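You operate a simulated robot arm through the tools that you are given. There is no shell and no other tool.

You run a simulated robot arm. Do the job below in one go: nothing can be reset, and whatever is moved stays where it is left.

Task
Put things in order on the far corner of the island. At the end: the orange probe (marked "HEAT") stands on top of the purple stopper (marked "RAIN"); the green probe (marked "LEVEL") stands on top of the grey mix stopper; the silver steel cooler (marked "Y9") from the far corner of the island stands on top of the black stopper (marked "WAVE"); the clear small black-cap bottle (marked "WEST") from the far corner of the island stands on top of the small white carton (marked "CLAMPS"); whatever was shut is shut again. Leave all else as you found it, and nothing knocked over.

The check looks at the end state, three seconds after you hand in, the way a careful person would. Anything else that was tipped, shoved, dropped, spilled or broken makes it a failure. A push-on lid holds only when it is set on centred and level and pressed home; a screw cap is set on level and turned clockwise until tight.

Robot
A 7-joint arm with a two-finger gripper, fixed in place. Base frame: the origin is at the foot of the arm, x ahead of it, y to its left, z up; the work surface is at about z = 854. Lengths are in mm, angles in rad, forces in N, time in s.
With the tool pointing down near the work surface it reaches from about 340 to 720 mm from the base axis. Its first joint turns from -1.152 to 1.152 rad. Payload 2.45 kg.
The TCP is the grasp point between the finger pads, 26 mm short of the fingertips. In the tool frame z runs along the fingers and y along their closing line. The gripper opens to 96 mm. The gripper's body begins 69 mm behind the TCP.
Orientation is that of the tool frame in the base frame, as a unit quaternion [x, y, z, w]. With the fingers straight down and closing along the base's y, the tool's x points along the base's -x, its y along +y and its z along -z.

Tools
- The arm moves only by the tool jog_arm. Its arguments are lists of equal length, an entry for each row: "travel": the shift along the tool's x, y, z in mm, a list of three; "delta_rot": the turn, a rotation vector about the tool's x, y, z in rad, a list of three. In form: {"travel": [[x, y, z], ...], "delta_rot": [[rx, ry, rz], ...]}. A call has 1 to 20 rows; each row shifts and turns the commanded pose from where the row before left it, along the tool's axes as they then stand. "fingers" is the opening, from 0 (shut) to 1 (fully open), set as the call begins (left out, the last holds). A row lasts 0.2 s, in which the tool goes at most 50 mm and 0.15 rad; a call with a longer step from one row to the next is refused whole, and so is a gripper value outside its range. Where a pose cannot be reached the arm comes as near as it can. A force on the tool above 40 N (or 10 N above the force at the start of the call, whichever is more), or a blocked arm, ends the call early, and 0.2 s more pass. Each finger halts on what it meets, pressing with about 21 N; the grip force reading is that of the motor and also rises with nothing between the fingers. The clock runs only during rows and for 0.2 s after the last one: add rows that do not move to give the fingers time. It gives the time, the measured TCP pose, the force on the tool (base axes), the opening and the grip force at its end, in the units of the frame above (readings bear some noise), with the torque about the TCP (base axes, N m) and any sound that the robot's microphone picked up, and new pictures: "pictures" is both (left out), scene, wrist or none.
- Cameras (640 x 400 px; columns grow to the right, rows downward): "scene" is fixed at [171.9, -397.4, 1424.9]; the picture's right is [0.71, -0.71, 0.00], its down [-0.40, -0.40, -0.83] and it looks along [0.58, 0.58, -0.56] (base axes); focal length 314 px, centre (320, 200). "wrist" rides on the gripper at [82, 3, -98] in the tool frame; the picture's right is [-0.04, 1.00, 0.00], its down [-0.73, -0.03, -0.68] and it looks along [-0.68, -0.03, 0.73] (tool axes); focal length 256 px, centre (320, 200). There is no depth. A picture from a camera that has moved, and an enlarged one, comes with that camera's place and axes in the base frame and with its lens.
- inspect(camera, box): a new picture of the part [left, top, right, bottom] of that camera's present view, enlarged. It takes no simulated time.
- finish_job(): hands the job in; it is judged then, once.

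Nothing tells you positions but the pictures and the camera data. Unless the task says otherwise, let go and move clear before handing in.

The tools are called as a command line: name --argument value ..., lists and objects as JSON in quotes. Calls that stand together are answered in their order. jog_arm: Moves the arm, as the interface text tells. Its arguments: {"type":"object","properties":{"travel":{"type":"array"},"delta_rot":{"type":"array"},"fingers":{"type":"number"},"pictures":{"type":"string","enum":["both","scene","wrist","none"]}},"required":["travel","delta_rot"]} The other tools are called the same way: inspect (camera, box) takes an enlarged picture of a part of a camera's view; finish_job () hands the job in.

At the start:

```text
clock: 0.0
tool_pos: [371.0, 113.3, 1192.4]
orientation: [0.0, 1.0, 0.0, 0.0]
contact_force: [0.5, -0.3, 0.4]
moment: [0.03, 0.0, -0.03]
opening: 96.2
grasp_force: 0.0
```

scene: 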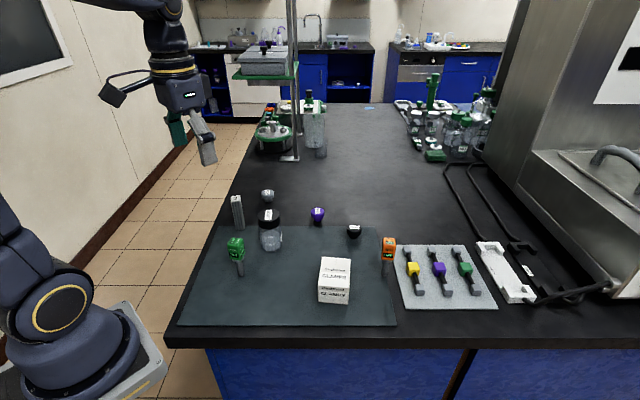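
wrist: 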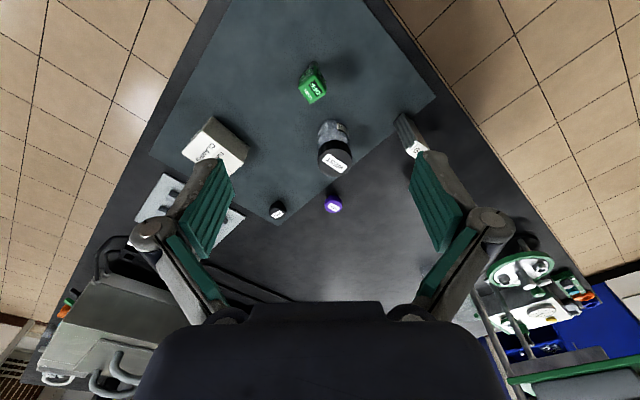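

I see the mat with a green probe, a black-cap bottle, a white carton, an orange probe, stoppers (grey, purple, black) and a slim silver block (likely the cooler). I'll look closer before moving.

inspect --camera "scene" --box '[220, 170, 320, 290]'

inspect --camera "scene" --box '[300, 190, 420, 310]'

inspect --camera "scene" --box '[160, 170, 520, 350]'

inspect --camera "wrist" --box '[160, 40, 460, 230]'

```text
3.33 times, centred on (270, 230) of scene
camera zoom: at [171.9, -397.4, 1424.9], right [0.71, -0.71, 0.0], down [-0.4, -0.4, -0.83], along [0.58, 0.58, -0.56], focal length 1048 px, centre (487, 100)
```

zoom: 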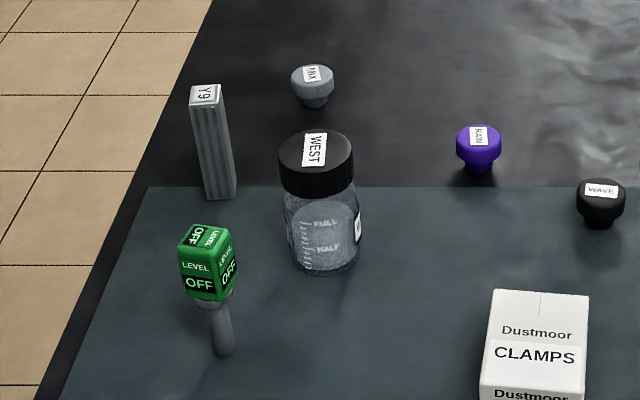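

```text
3.33 times, centred on (360, 250) of scene
camera zoom: at [171.9, -397.4, 1424.9], right [0.71, -0.71, 0.0], down [-0.4, -0.4, -0.83], along [0.58, 0.58, -0.56], focal length 1048 px, centre (187, 33)
```

zoom: 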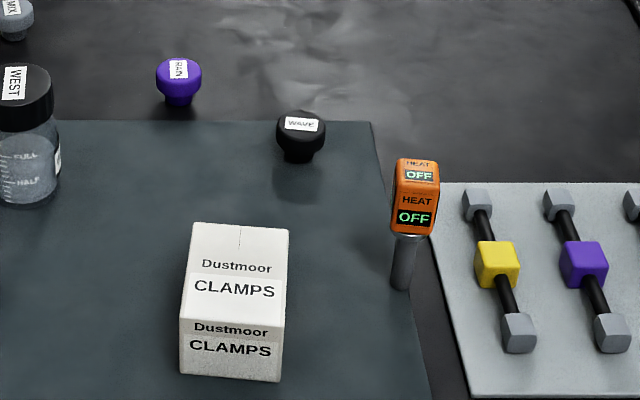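

```text
1.78 times, centred on (340, 260) of scene
camera zoom: at [171.9, -397.4, 1424.9], right [0.71, -0.71, 0.0], down [-0.4, -0.4, -0.83], along [0.58, 0.58, -0.56], focal length 559 px, centre (284, 93)
```

zoom: 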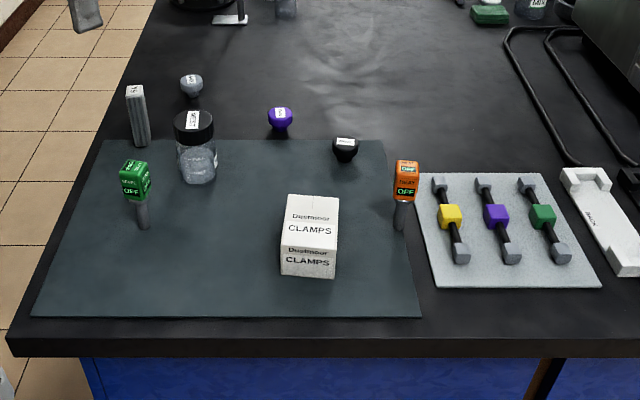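

```text
2.11 times, centred on (310, 135) of wrist
camera zoom: at [289.1, 117.3, 1289.9], right [0.04, 1.0, 0.0], down [0.73, -0.03, 0.68], along [0.68, -0.03, -0.73], focal length 539 px, centre (341, 337)
```

zoom: 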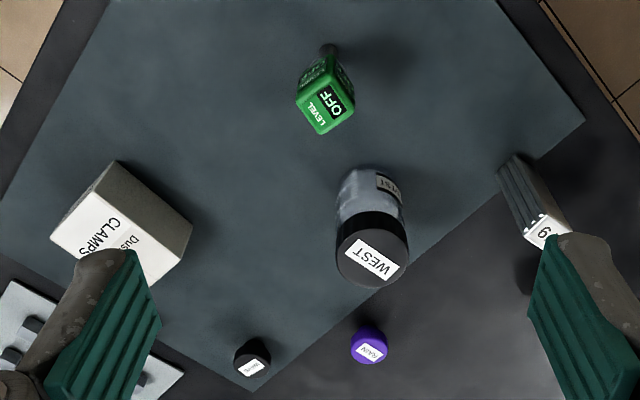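

The layout is clear: the green probe near (405,102), the bottle near (518,130), the cooler near (506,257), the carton near (535,-80), the orange probe near (648,-137), and the stoppers out at radius 700 or so. I'll move the wrist camera for closer views, staying high.

jog_arm --travel '[[-40, 0, 0], [-40, 0, 0], [-40, 0, 0], [0, 0, 0]]' --delta_rot '[[0, 0, 0], [0, 0, 0], [0, 0, 0], [0, 0, 0]]' --fingers 1.0 --pictures "both"

inspect --camera "wrist" --box '[220, 100, 460, 250]'

inspect --camera "scene" --box '[330, 215, 410, 265]'

inspect --camera "scene" --box '[290, 195, 350, 235]'

inspect --camera "scene" --box '[240, 175, 300, 215]'

inspect --camera "scene" --box '[370, 230, 410, 285]'

inspect --camera "scene" --box '[215, 225, 260, 285]'

```text
clock: 1.0
tool_pos: [490.1, 112.9, 1192.7]
orientation: [0.0, 1.0, 0.0, 0.0]
contact_force: [-0.4, -0.1, 0.9]
moment: [0.0, -0.02, 0.0]
opening: 96.1
grasp_force: 0.1
camera wrist: at [407.9, 116.5, 1290.7], right [0.04, 1.0, 0.0], down [0.73, -0.03, 0.68], along [0.68, -0.03, -0.73], focal length 256 px, centre (320, 200)
```

scene: 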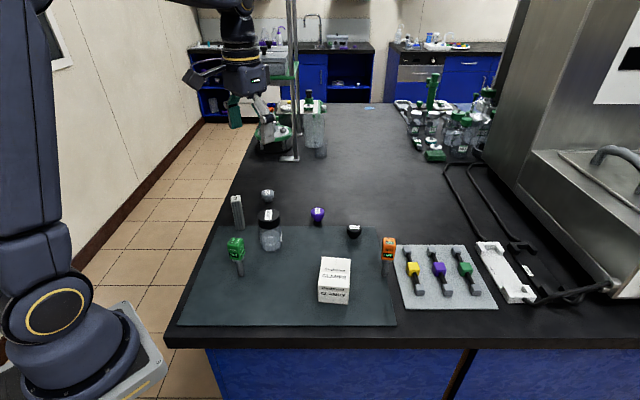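
wrist: 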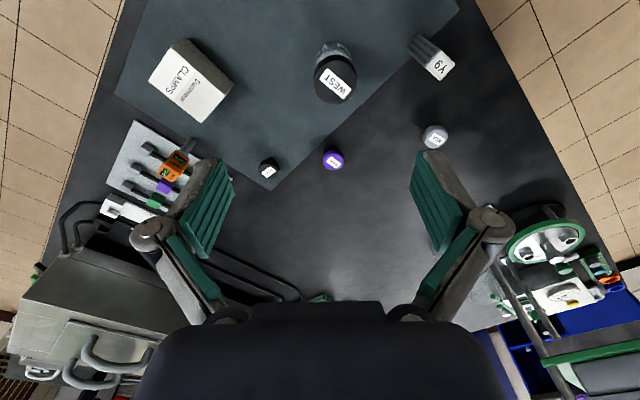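

```text
2.67 times, centred on (340, 175) of wrist
camera zoom: at [407.9, 116.5, 1290.7], right [0.04, 1.0, 0.0], down [0.73, -0.03, 0.68], along [0.68, -0.03, -0.73], focal length 683 px, centre (267, 267)
```

zoom: 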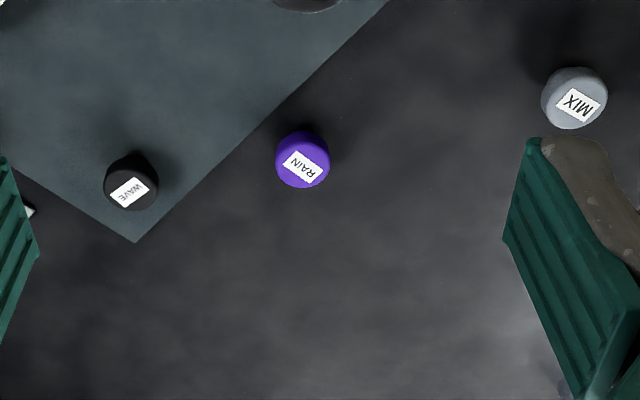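

```text
8.00 times, centred on (370, 240) of scene
camera zoom: at [171.9, -397.4, 1424.9], right [0.71, -0.71, 0.0], down [-0.4, -0.4, -0.83], along [0.58, 0.58, -0.56], focal length 2514 px, centre (-80, -120)
```

zoom: 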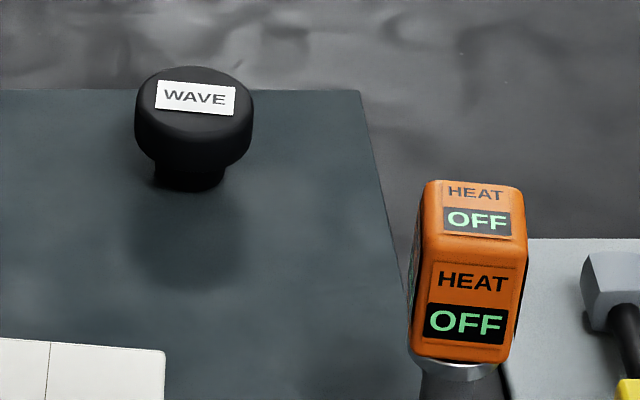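

```text
10.00 times, centred on (320, 215) of scene
camera zoom: at [171.9, -397.4, 1424.9], right [0.71, -0.71, 0.0], down [-0.4, -0.4, -0.83], along [0.58, 0.58, -0.56], focal length 3143 px, centre (320, 50)
```

zoom: 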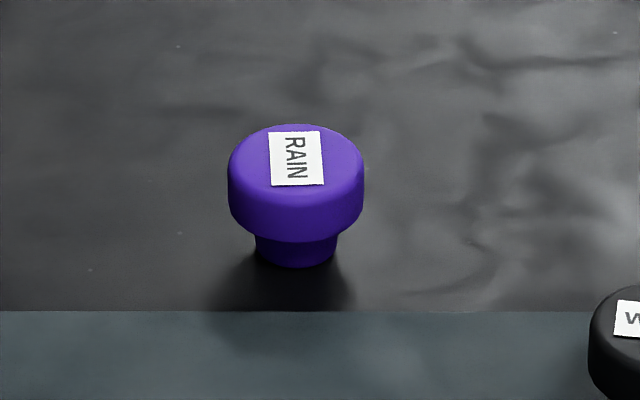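

```text
10.00 times, centred on (270, 195) of scene
camera zoom: at [171.9, -397.4, 1424.9], right [0.71, -0.71, 0.0], down [-0.4, -0.4, -0.83], along [0.58, 0.58, -0.56], focal length 3143 px, centre (820, 250)
```

zoom: 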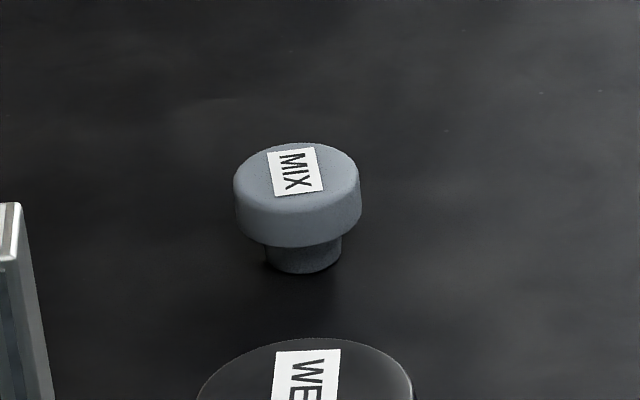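

```text
7.27 times, centred on (390, 258) of scene
camera zoom: at [171.9, -397.4, 1424.9], right [0.71, -0.71, 0.0], down [-0.4, -0.4, -0.83], along [0.58, 0.58, -0.56], focal length 2286 px, centre (-189, -218)
```

zoom: 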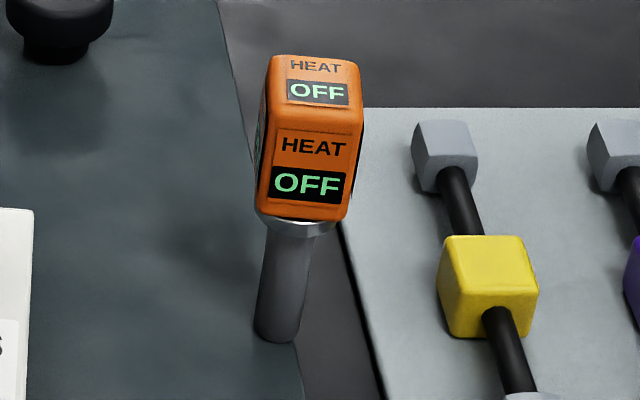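

```text
6.67 times, centred on (238, 255) of scene
camera zoom: at [171.9, -397.4, 1424.9], right [0.71, -0.71, 0.0], down [-0.4, -0.4, -0.83], along [0.58, 0.58, -0.56], focal length 2095 px, centre (870, -167)
```

zoom: 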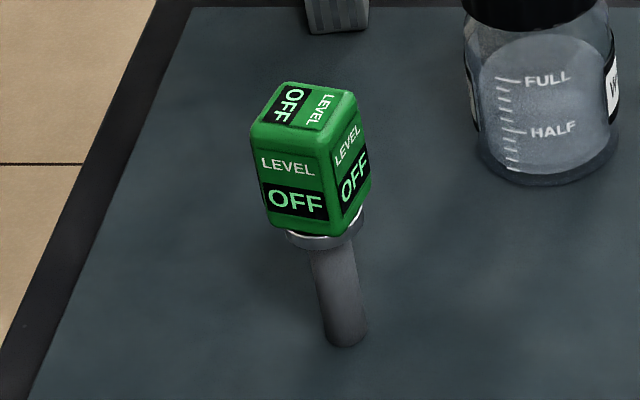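

The stoppers are about 35 mm tall and 39 mm wide with flat tops: RAIN near (686,129), WAVE near (702,4), MIX near (642,308). I'll take the green probe first, so I'm moving above it for a close look at its yaw.

jog_arm --travel '[[30, -4, 20], [30, -4, 40], [25, -3, 40], [0, 0, 0]]' --delta_rot '[[0, 0, 0], [0, 0, 0], [0, 0, 0], [0, 0, 0]]' --pictures "both"

inspect --camera "wrist" --box '[240, 100, 400, 200]'

```text
refused: row 2 steps farther than a row can; nothing moved
```

```text
4.00 times, centred on (320, 150) of wrist
camera zoom: at [407.9, 116.5, 1290.7], right [0.04, 1.0, 0.0], down [0.73, -0.03, 0.68], along [0.68, -0.03, -0.73], focal length 1024 px, centre (320, 400)
```

zoom: 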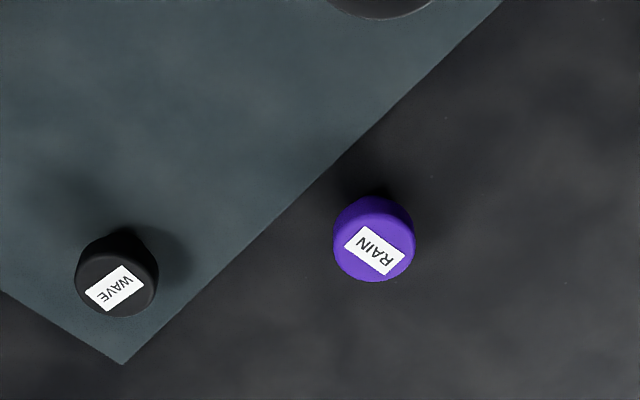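

The step was over the limit (50 mm per row counting all axes), so I'll use smaller steps to get above the green probe.

jog_arm --travel '[[22, -3, 28], [22, -3, 28], [21, -3, 28], [20, -2, 28], [0, 0, 0]]' --delta_rot '[[0, 0, 0], [0, 0, 0], [0, 0, 0], [0, 0, 0], [0, 0, 0]]' --pictures "both"

inspect --camera "wrist" --box '[220, 100, 420, 225]'

```text
clock: 2.2
tool_pos: [405.5, 101.7, 1079.1]
orientation: [-0.001, 1.0, 0.0, 0.0]
contact_force: [-0.5, 0.3, -0.4]
moment: [-0.02, -0.02, -0.02]
opening: 95.9
grasp_force: 0.0
camera wrist: at [323.4, 105.1, 1178.8], right [0.04, 1.0, 0.0], down [0.73, -0.03, 0.68], along [0.68, -0.03, -0.73], focal length 256 px, centre (320, 200)
```

scene: 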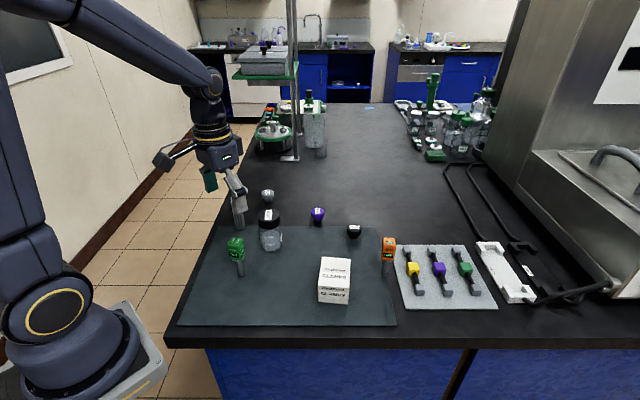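
wrist: 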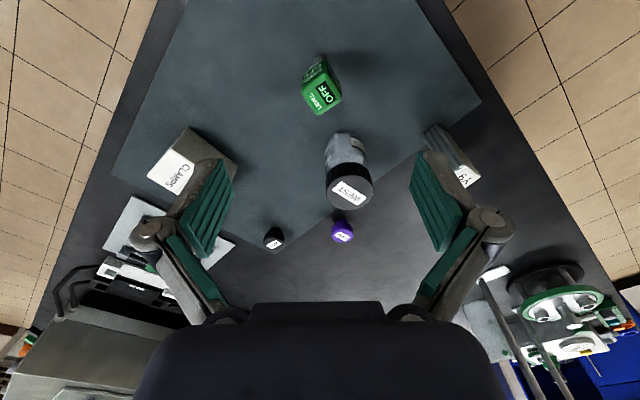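

```text
3.20 times, centred on (320, 162) of wrist
camera zoom: at [323.4, 105.1, 1178.8], right [0.04, 1.0, 0.0], down [0.73, -0.03, 0.68], along [0.68, -0.03, -0.73], focal length 819 px, centre (320, 320)
```

zoom: 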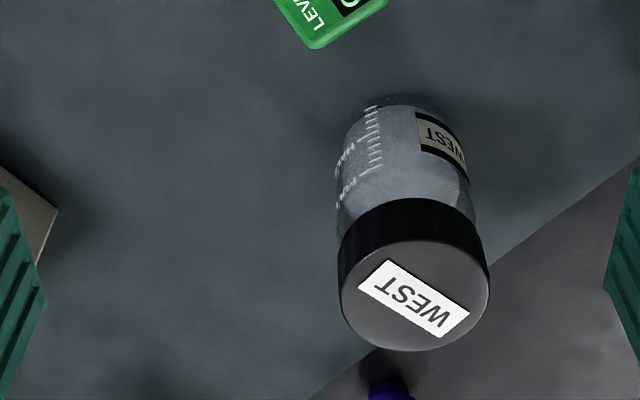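

inspect --camera "wrist" --box '[272, 40, 376, 125]'

inspect --camera "scene" --box '[210, 180, 270, 290]'

```text
4.71 times, centred on (324, 82) of wrist
camera zoom: at [323.4, 105.1, 1178.8], right [0.04, 1.0, 0.0], down [0.73, -0.03, 0.68], along [0.68, -0.03, -0.73], focal length 1205 px, centre (301, 753)
```

zoom: 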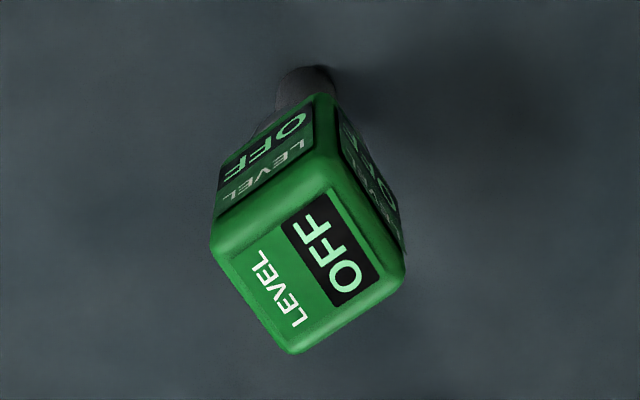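

```text
3.64 times, centred on (240, 235) of scene
camera zoom: at [171.8, -397.4, 1424.9], right [0.71, -0.71, 0.0], down [-0.4, -0.4, -0.83], along [0.58, 0.58, -0.56], focal length 1143 px, centre (611, 73)
```

zoom: 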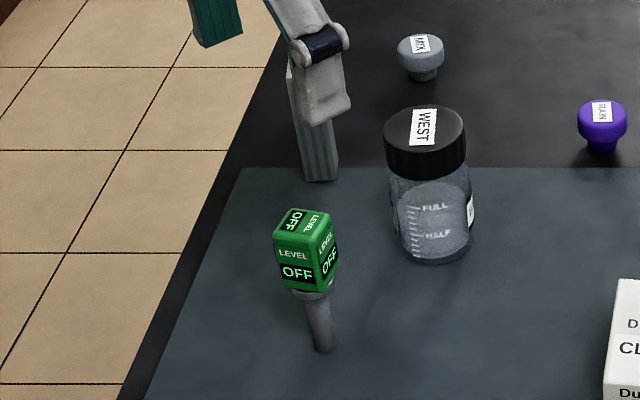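

The green head is about 25 mm square, centred at (403,103), yawed about 32° and spanning z 918–967. I'll turn the tool to match its faces and come down to just above it to check.

jog_arm --travel '[[0, 0, 0], [0, 0, 0], [0, 0, 0], [0, 0, 0], [1.4, 2.4, 0], [0, 0, 35], [0, 0, 35], [0, 0, 0]]' --delta_rot '[[0, 0, -0.1418], [0, 0, -0.1418], [0, 0, -0.1418], [0, 0, -0.1418], [0, 0, 0], [0, 0, 0], [0, 0, 0], [0, 0, 0]]' --pictures "both"

inspect --camera "wrist" --box '[240, 60, 400, 200]'

inspect --camera "scene" --box '[190, 170, 290, 290]'

```text
clock: 4.0
tool_pos: [402.5, 101.7, 1012.8]
orientation: [-0.28, 0.96, 0.0, 0.0]
contact_force: [0.5, 0.1, 0.2]
moment: [-0.01, -0.03, -0.02]
opening: 96.0
grasp_force: 0.1
camera wrist: at [332.3, 61.8, 1109.5], right [-0.5, 0.86, 0.0], down [0.63, 0.37, 0.68], along [0.59, 0.34, -0.73], focal length 256 px, centre (320, 200)
```

scene: 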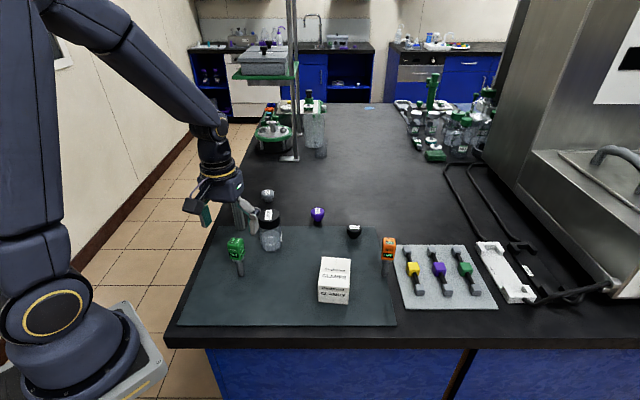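
wrist: 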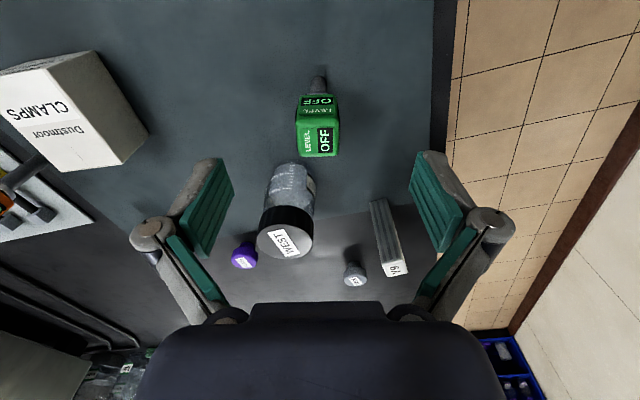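

```text
2.86 times, centred on (320, 130) of wrist
camera zoom: at [332.3, 61.8, 1109.5], right [-0.5, 0.86, 0.0], down [0.63, 0.37, 0.68], along [0.59, 0.34, -0.73], focal length 731 px, centre (320, 400)
```

zoom: 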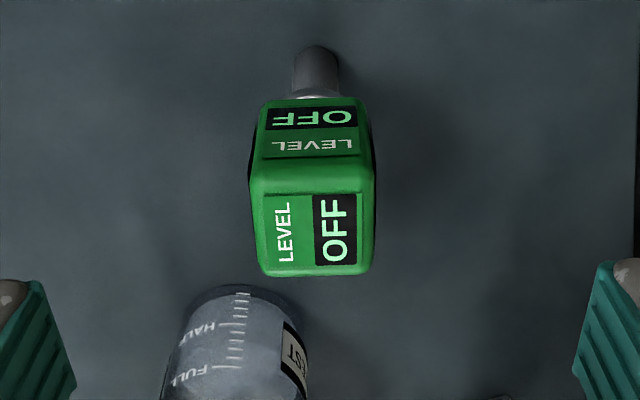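

```text
3.33 times, centred on (240, 230) of scene
camera zoom: at [171.9, -397.4, 1424.9], right [0.71, -0.71, 0.0], down [-0.4, -0.4, -0.83], along [0.58, 0.58, -0.56], focal length 1048 px, centre (587, 100)
```

zoom: 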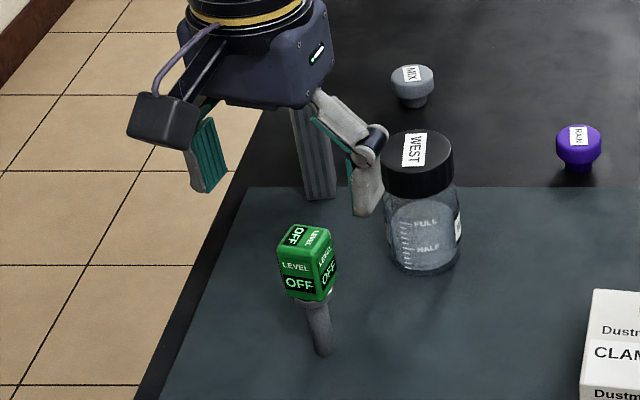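

Alignment looks good, with only about a 1 mm offset to correct. I'll come down around the head and close on it.

jog_arm --travel '[[-1, -1.4, 0], [0, 0, 22], [0, 0, 22], [0, 0, 20], [0, 0, 0], [0, 0, 0]]' --delta_rot '[[0, 0, 0], [0, 0, 0], [0, 0, 0], [0, 0, 0], [0, 0, 0], [0, 0, 0]]' --pictures "wrist"

inspect --camera "wrist" --box '[200, 80, 440, 230]'

inspect --camera "scene" --box '[190, 170, 290, 290]'

```text
clock: 5.4
tool_pos: [405.0, 103.0, 945.7]
orientation: [-0.281, 0.96, 0.0, 0.0]
contact_force: [1.0, 0.5, -0.3]
moment: [-0.01, -0.01, 0.01]
opening: 96.0
grasp_force: 0.1
camera wrist: at [334.5, 63.4, 1044.1], right [-0.5, 0.86, 0.0], down [0.63, 0.37, 0.68], along [0.59, 0.34, -0.73], focal length 256 px, centre (320, 200)
```

wrist: 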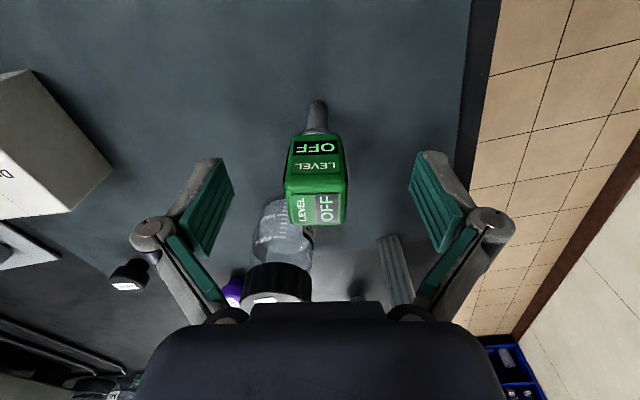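

```text
2.67 times, centred on (320, 155) of wrist
camera zoom: at [334.5, 63.4, 1044.1], right [-0.5, 0.86, 0.0], down [0.63, 0.37, 0.68], along [0.59, 0.34, -0.73], focal length 683 px, centre (320, 320)
```

zoom: 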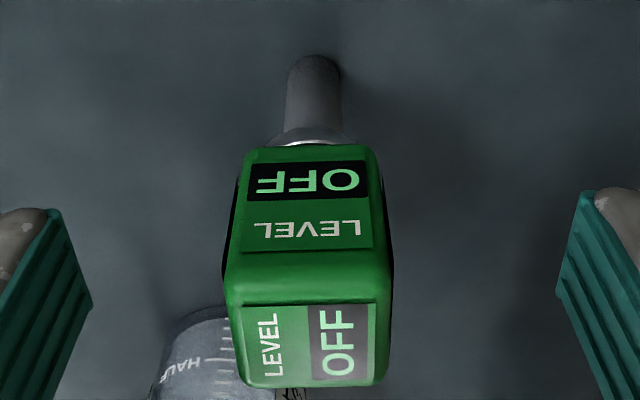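

```text
3.33 times, centred on (240, 230) of scene
camera zoom: at [171.9, -397.4, 1424.9], right [0.71, -0.71, 0.0], down [-0.4, -0.4, -0.83], along [0.58, 0.58, -0.56], focal length 1048 px, centre (587, 100)
```

zoom: 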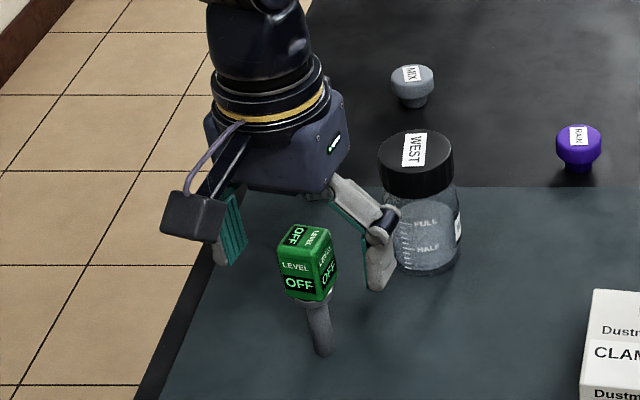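

jog_arm --travel '[[0, -1.8, 0], [0, 0, 0], [0, 0, 0], [0, 0, 0], [0, 0, 0]]' --delta_rot '[[0, 0, 0], [0, 0, 0], [0, 0, 0], [0, 0, 0], [0, 0, 0]]' --fingers 0.38 --pictures "wrist"

inspect --camera "wrist" --box '[240, 80, 400, 230]'

```text
clock: 6.6
tool_pos: [406.4, 102.4, 945.6]
orientation: [-0.279, 0.96, 0.0, 0.0]
contact_force: [0.4, 0.1, 0.0]
moment: [0.01, 0.0, 0.0]
opening: 36.3
grasp_force: 0.0
camera wrist: at [335.3, 62.0, 1044.2], right [-0.5, 0.86, 0.0], down [0.63, 0.37, 0.68], along [0.59, 0.34, -0.73], focal length 256 px, centre (320, 200)
```

wrist: 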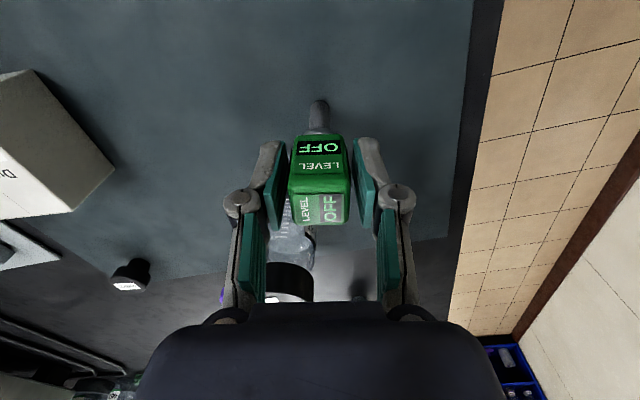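

```text
2.67 times, centred on (320, 155) of wrist
camera zoom: at [335.3, 62.0, 1044.2], right [-0.5, 0.86, 0.0], down [0.63, 0.37, 0.68], along [0.59, 0.34, -0.73], focal length 683 px, centre (320, 320)
```

zoom: 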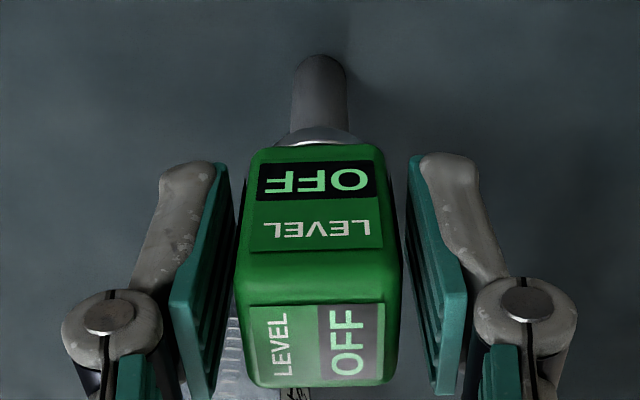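

The head is centred between the pads, so I'll close on it.

jog_arm --travel '[[0, 0, 0], [0, 0, 0], [0, 0, 0]]' --delta_rot '[[0, 0, 0], [0, 0, 0], [0, 0, 0]]' --fingers 0.0 --pictures "wrist"

inspect --camera "wrist" --box '[240, 80, 400, 230]'

inspect --camera "scene" --box '[190, 170, 290, 290]'

```text
clock: 7.4
tool_pos: [406.4, 102.1, 946.2]
orientation: [-0.28, 0.96, 0.0, 0.0]
contact_force: [-0.3, -0.7, 0.8]
moment: [-0.04, -0.01, -0.04]
opening: 27.7
grasp_force: 21.6
camera wrist: at [335.3, 62.0, 1044.2], right [-0.5, 0.86, 0.0], down [0.63, 0.37, 0.68], along [0.59, 0.34, -0.73], focal length 256 px, centre (320, 200)
```

wrist: 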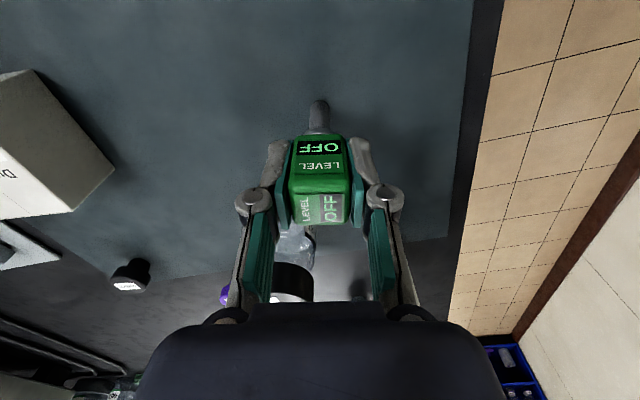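

```text
2.67 times, centred on (320, 155) of wrist
camera zoom: at [335.3, 62.0, 1044.2], right [-0.5, 0.86, 0.0], down [0.63, 0.37, 0.68], along [0.59, 0.34, -0.73], focal length 683 px, centre (320, 320)
```

zoom: 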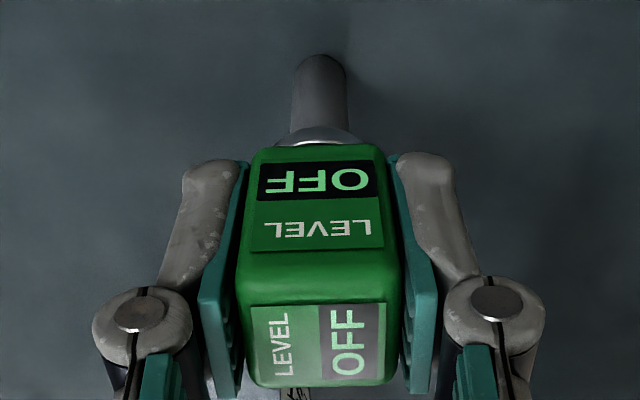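

```text
3.33 times, centred on (240, 230) of scene
camera zoom: at [171.8, -397.4, 1424.9], right [0.71, -0.71, 0.0], down [-0.4, -0.4, -0.83], along [0.58, 0.58, -0.56], focal length 1048 px, centre (587, 100)
```

zoom: 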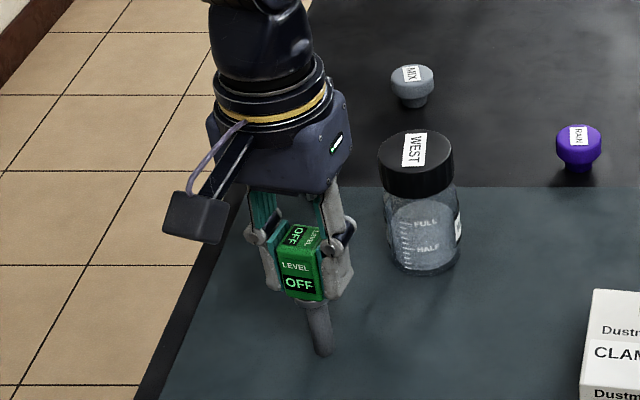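

The display still reads OFF and the grip is firm. I'll lift straight up and check that it hangs true.

jog_arm --travel '[[0, 0, -15], [0, 0, -30], [0, 0, -35], [0, 0, -35], [0, 0, -30], [0, 0, 0]]' --delta_rot '[[0, 0, 0], [0, 0, 0], [0, 0, 0], [0, 0, 0], [0, 0, 0], [0, 0, 0]]' --pictures "both"

```text
clock: 8.8
tool_pos: [408.6, 100.4, 1091.2]
orientation: [-0.28, 0.96, 0.001, 0.0]
contact_force: [0.4, 0.1, -1.3]
moment: [0.01, 0.02, 0.0]
opening: 27.1
grasp_force: 21.2
camera wrist: at [337.3, 61.0, 1190.0], right [-0.5, 0.86, 0.0], down [0.63, 0.37, 0.68], along [0.59, 0.34, -0.73], focal length 256 px, centre (320, 200)
```

scene: 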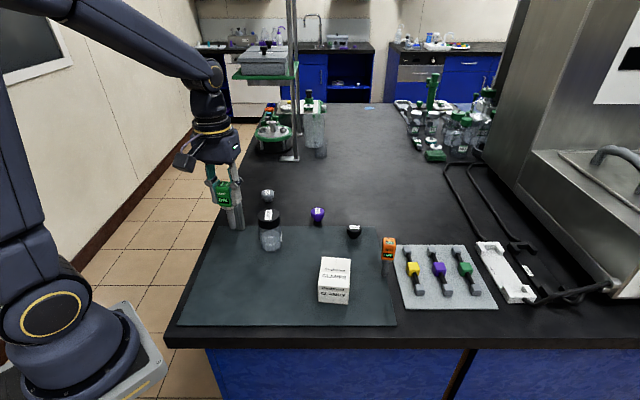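
wrist: 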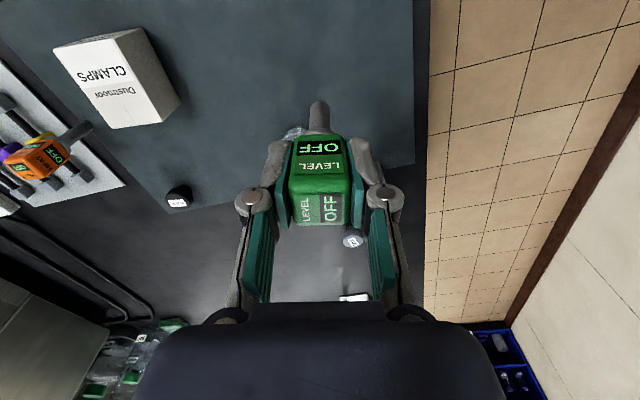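

It hangs true, so I'm carrying the green probe toward the MIX stopper at this height.

jog_arm --travel '[[-34.3, 5.5, 0], [-34.3, 5.5, 0], [-34.3, 5.5, 0], [-34.3, 5.5, 0], [-34.3, 5.5, 0], [-34.3, 5.5, 0], [-34.3, 5.5, 0], [-34.3, 5.5, 0], [-34.3, 5.5, 0], [0, 0, 0]]' --delta_rot '[[0, 0, 0], [0, 0, 0], [0, 0, 0], [0, 0, 0], [0, 0, 0], [0, 0, 0], [0, 0, 0], [0, 0, 0], [0, 0, 0], [0, 0, 0]]' --pictures "both"

inspect --camera "wrist" --box '[240, 60, 400, 230]'

inspect --camera "scene" --box '[220, 110, 320, 230]'

```text
clock: 11.0
tool_pos: [628.2, 296.7, 1086.5]
orientation: [-0.28, 0.96, 0.0, 0.0]
contact_force: [0.5, 0.2, -0.4]
moment: [0.01, 0.04, 0.0]
opening: 27.3
grasp_force: 21.1
out of reach, approached as far as the arm can: row 9
camera wrist: at [556.9, 256.1, 1185.9], right [-0.5, 0.86, 0.0], down [0.64, 0.37, 0.68], along [0.59, 0.34, -0.74], focal length 256 px, centre (320, 200)
```

scene: 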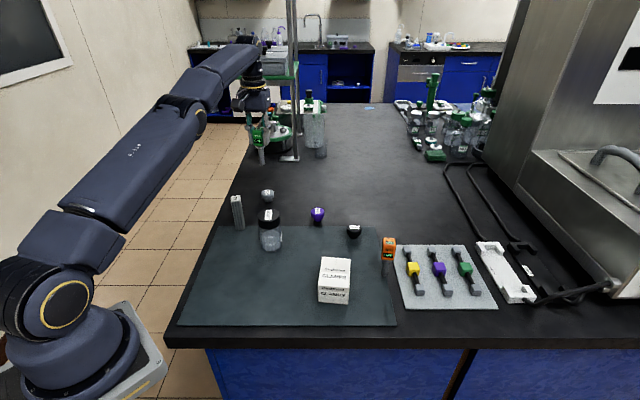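
wrist: 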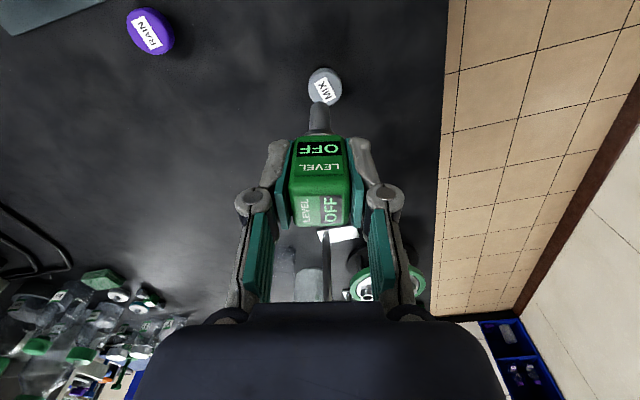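

```text
2.35 times, centred on (320, 145) of wrist
camera zoom: at [556.9, 256.1, 1185.9], right [-0.5, 0.86, 0.0], down [0.64, 0.37, 0.68], along [0.59, 0.34, -0.74], focal length 602 px, centre (320, 329)
```

zoom: 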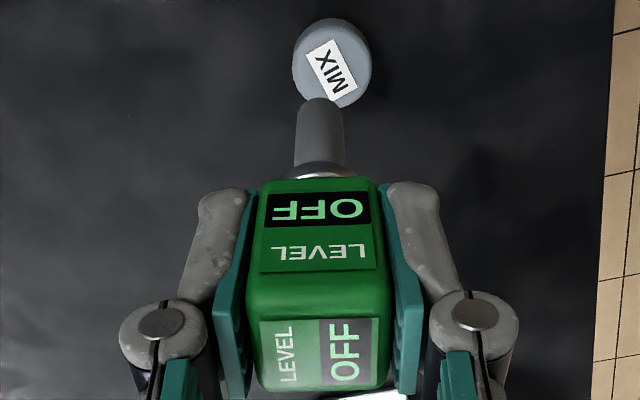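

```text
3.33 times, centred on (270, 170) of scene
camera zoom: at [171.9, -397.4, 1424.9], right [0.71, -0.71, 0.0], down [-0.4, -0.4, -0.83], along [0.58, 0.58, -0.56], focal length 1048 px, centre (487, 300)
```

zoom: 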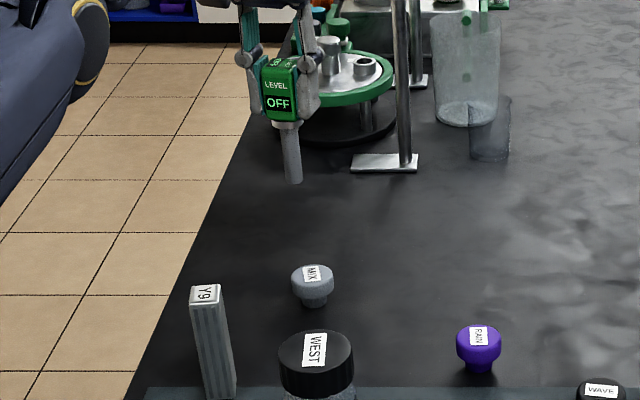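

The arm's reach stops at about r=695 at this height, while MIX sits at about r=715. Lower down the reach grows, so I'll descend to just above the stopper's level and measure again.

jog_arm --travel '[[0, 0, 25], [0, 0, 25], [0, 0, 25], [0, 0, 10], [0, 0, 0]]' --delta_rot '[[0, 0, 0], [0, 0, 0], [0, 0, 0], [0, 0, 0], [0, 0, 0]]' --pictures "wrist"

inspect --camera "wrist" --box '[240, 60, 400, 160]'

inspect --camera "scene" --box '[220, 130, 320, 230]'

```text
clock: 12.2
tool_pos: [627.4, 298.1, 1004.7]
orientation: [-0.28, 0.96, -0.001, 0.0]
contact_force: [0.2, -0.1, -1.0]
moment: [-0.01, 0.02, 0.02]
opening: 27.5
grasp_force: 21.6
camera wrist: at [556.9, 257.2, 1102.1], right [-0.5, 0.86, 0.0], down [0.63, 0.37, 0.68], along [0.59, 0.34, -0.73], focal length 256 px, centre (320, 200)
```

wrist: 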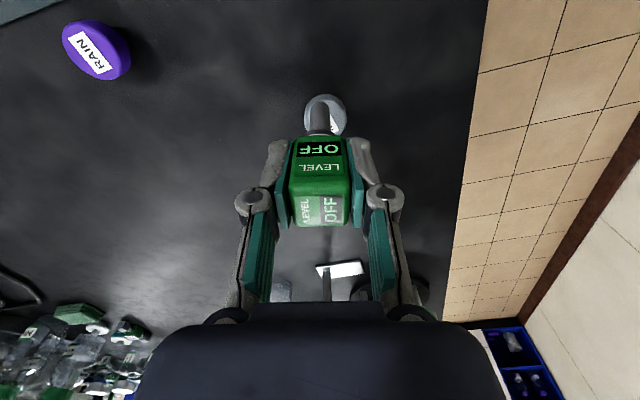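

```text
4.00 times, centred on (320, 110) of wrist
camera zoom: at [556.9, 257.2, 1102.1], right [-0.5, 0.86, 0.0], down [0.63, 0.37, 0.68], along [0.59, 0.34, -0.73], focal length 1024 px, centre (320, 560)
```

zoom: 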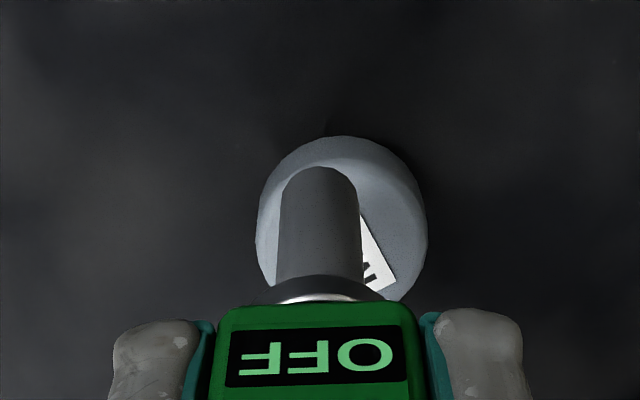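

```text
4.00 times, centred on (270, 180) of scene
camera zoom: at [171.9, -397.4, 1424.9], right [0.71, -0.71, 0.0], down [-0.4, -0.4, -0.83], along [0.58, 0.58, -0.56], focal length 1257 px, centre (520, 280)
```

zoom: 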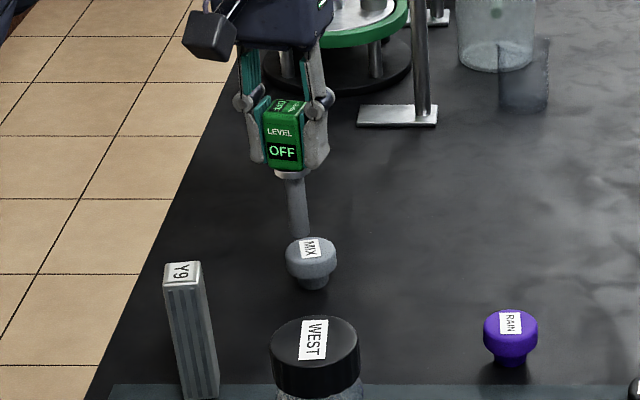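

jog_arm --travel '[[-8, 1, 0], [-8, 1, 0], [0, 0, 4], [0, 0, 0]]' --delta_rot '[[0, 0, 0], [0, 0, 0], [0, 0, 0], [0, 0, 0]]' --pictures "wrist"

inspect --camera "wrist" --box '[260, 70, 380, 145]'

inspect --camera "scene" --box '[240, 140, 300, 215]'

```text
clock: 13.2
tool_pos: [641.2, 309.7, 997.5]
orientation: [-0.279, 0.96, 0.0, 0.0]
contact_force: [-0.1, -0.1, -0.9]
moment: [-0.01, -0.02, 0.0]
opening: 27.3
grasp_force: 21.5
camera wrist: at [569.5, 268.3, 1098.2], right [-0.5, 0.86, 0.0], down [0.63, 0.37, 0.68], along [0.59, 0.34, -0.73], focal length 256 px, centre (320, 200)
```

wrist: 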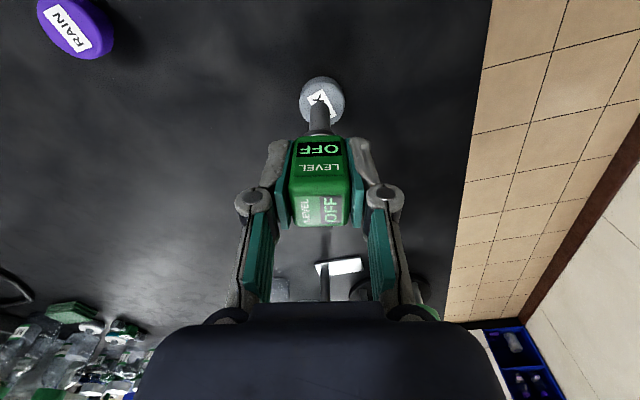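

```text
5.33 times, centred on (320, 108) of wrist
camera zoom: at [569.5, 268.3, 1098.2], right [-0.5, 0.86, 0.0], down [0.63, 0.37, 0.68], along [0.59, 0.34, -0.73], focal length 1365 px, centre (320, 693)
```

zoom: 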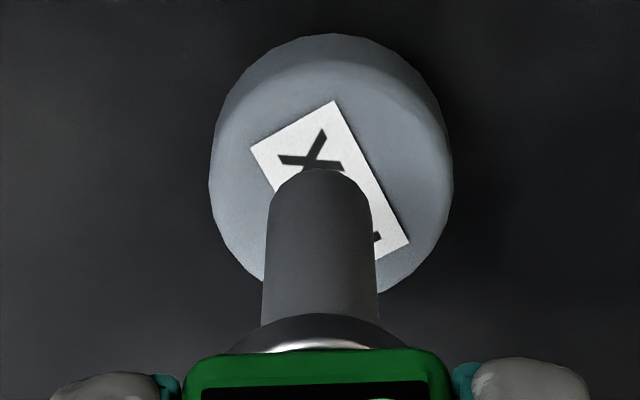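

```text
5.33 times, centred on (270, 178) of scene
camera zoom: at [171.9, -397.4, 1424.9], right [0.71, -0.71, 0.0], down [-0.4, -0.4, -0.83], along [0.58, 0.58, -0.56], focal length 1676 px, centre (587, 320)
```

zoom: 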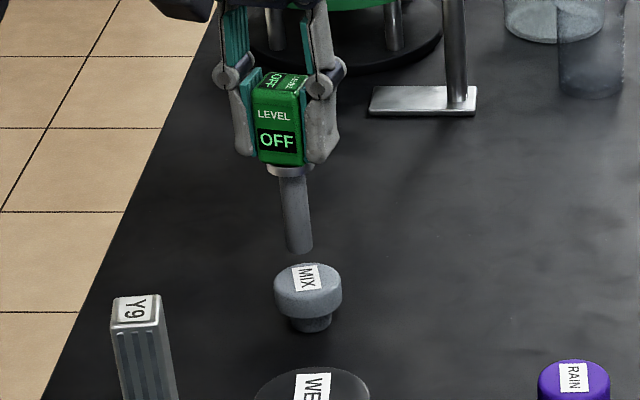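

inspect --camera "scene" --box '[255, 170, 285, 205]'

inspect --camera "wrist" --box '[290, 70, 350, 135]'

```text
11.43 times, centred on (270, 188) of scene
camera zoom: at [171.9, -397.4, 1424.9], right [0.71, -0.71, 0.0], down [-0.4, -0.4, -0.83], along [0.58, 0.58, -0.56], focal length 3592 px, centre (891, 343)
```

zoom: 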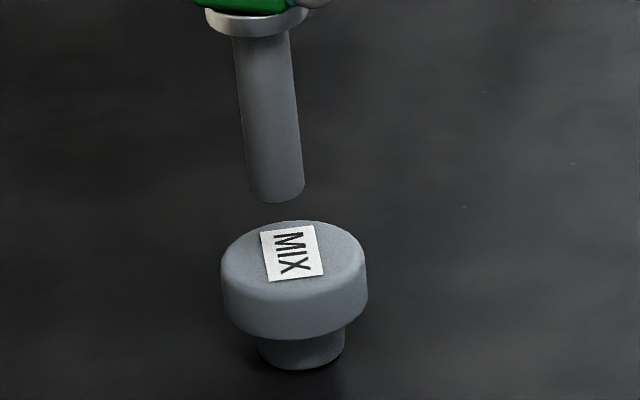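

```text
6.15 times, centred on (320, 102) of wrist
camera zoom: at [569.5, 268.3, 1098.2], right [-0.5, 0.86, 0.0], down [0.63, 0.37, 0.68], along [0.59, 0.34, -0.73], focal length 1575 px, centre (320, 800)
```

zoom: 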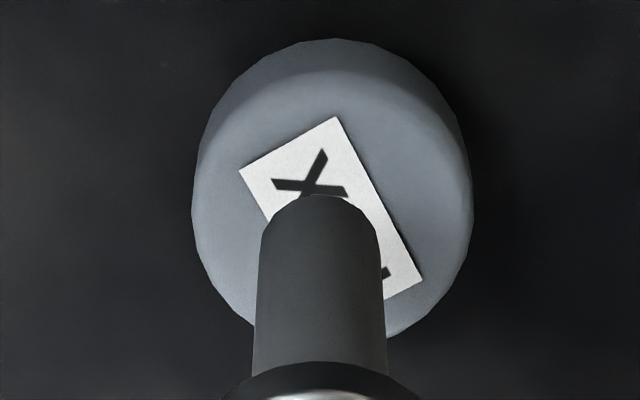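

Cross-checking both views, the stem tip is about 26 mm above the stopper top and about 4 mm short of its centre. I'll move out 4 mm and lower most of the way.

jog_arm --travel '[[-4, 0, 5], [0, 0, 5], [0, 0, 5], [0, 0, 0]]' --delta_rot '[[0, 0, 0], [0, 0, 0], [0, 0, 0], [0, 0, 0]]' --pictures "wrist"

inspect --camera "scene" --box '[255, 170, 285, 205]'

inspect --camera "wrist" --box '[290, 70, 350, 135]'

```text
clock: 14.2
tool_pos: [642.9, 311.1, 984.6]
orientation: [-0.28, 0.96, 0.0, 0.0]
contact_force: [-0.7, 0.2, -1.3]
moment: [0.0, 0.0, -0.02]
opening: 27.2
grasp_force: 21.2
camera wrist: at [572.4, 270.4, 1082.6], right [-0.5, 0.86, 0.0], down [0.63, 0.37, 0.68], along [0.59, 0.34, -0.73], focal length 256 px, centre (320, 200)
```

wrist: 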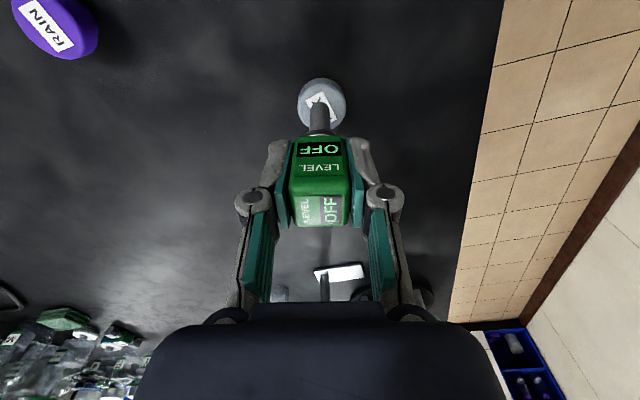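

```text
11.43 times, centred on (270, 188) of scene
camera zoom: at [171.9, -397.4, 1424.9], right [0.71, -0.71, 0.0], down [-0.4, -0.4, -0.83], along [0.58, 0.58, -0.56], focal length 3592 px, centre (891, 343)
```

zoom: 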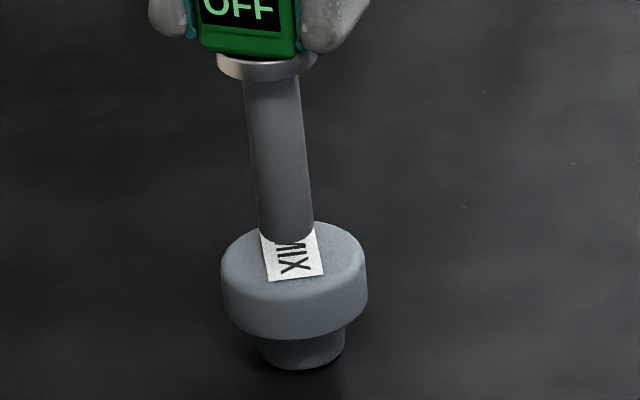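

```text
6.15 times, centred on (320, 102) of wrist
camera zoom: at [572.4, 270.4, 1082.6], right [-0.5, 0.86, 0.0], down [0.63, 0.37, 0.68], along [0.59, 0.34, -0.73], focal length 1575 px, centre (320, 800)
```

zoom: 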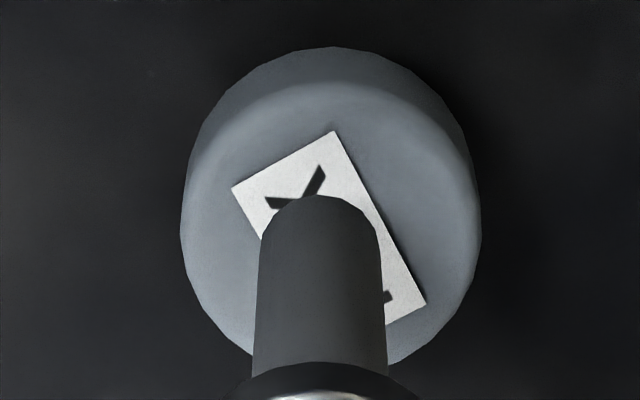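

Alignment is within about 2 mm in both views. I'll lower slowly in small steps and watch the force.

jog_arm --travel '[[-1, 0.5, 3], [0, 0, 3], [0, 0, 2], [0, 0, 0]]' --delta_rot '[[0, 0, 0], [0, 0, 0], [0, 0, 0], [0, 0, 0]]' --pictures "none"

inspect --camera "scene" --box '[255, 170, 285, 205]'

```text
clock: 15.2
tool_pos: [645.3, 312.3, 975.5]
orientation: [-0.279, 0.96, 0.0, 0.001]
contact_force: [0.1, -0.4, -1.5]
moment: [-0.03, 0.0, 0.0]
opening: 27.4
grasp_force: 21.1
```

```text
11.43 times, centred on (270, 188) of scene
camera zoom: at [171.9, -397.4, 1424.9], right [0.71, -0.71, 0.0], down [-0.4, -0.4, -0.83], along [0.58, 0.58, -0.56], focal length 3592 px, centre (891, 343)
```

zoom: 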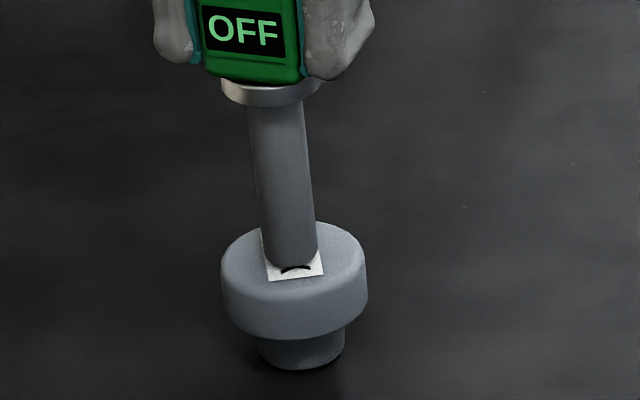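

jog_arm --travel '[[0, 0, 1], [0, 0, 1], [0, 0, 0.7], [0, 0, 0]]' --delta_rot '[[0, 0, 0], [0, 0, 0], [0, 0, 0], [0, 0, 0]]' --pictures "none"

inspect --camera "scene" --box '[255, 170, 285, 205]'

inspect --camera "wrist" --box '[290, 70, 350, 135]'

```text
clock: 16.2
tool_pos: [645.4, 312.5, 974.8]
orientation: [-0.28, 0.96, 0.0, 0.0]
contact_force: [-0.4, -0.1, 3.7]
moment: [-0.01, 0.03, 0.05]
opening: 27.5
grasp_force: 20.7
```

```text
11.43 times, centred on (270, 188) of scene
camera zoom: at [171.8, -397.4, 1424.9], right [0.71, -0.71, 0.0], down [-0.4, -0.4, -0.83], along [0.58, 0.58, -0.56], focal length 3592 px, centre (891, 343)
```

zoom: 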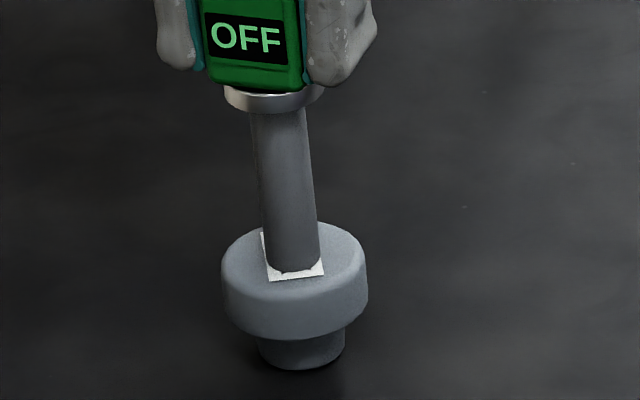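

```text
6.15 times, centred on (320, 102) of wrist
camera zoom: at [573.8, 271.1, 1071.7], right [-0.5, 0.86, 0.0], down [0.63, 0.37, 0.68], along [0.59, 0.34, -0.73], focal length 1575 px, centre (320, 800)
```

zoom: 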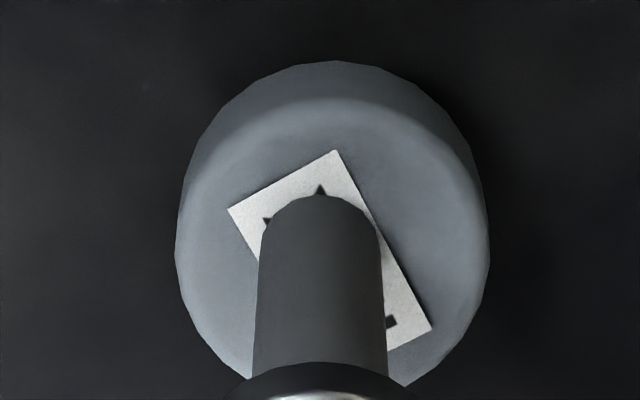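

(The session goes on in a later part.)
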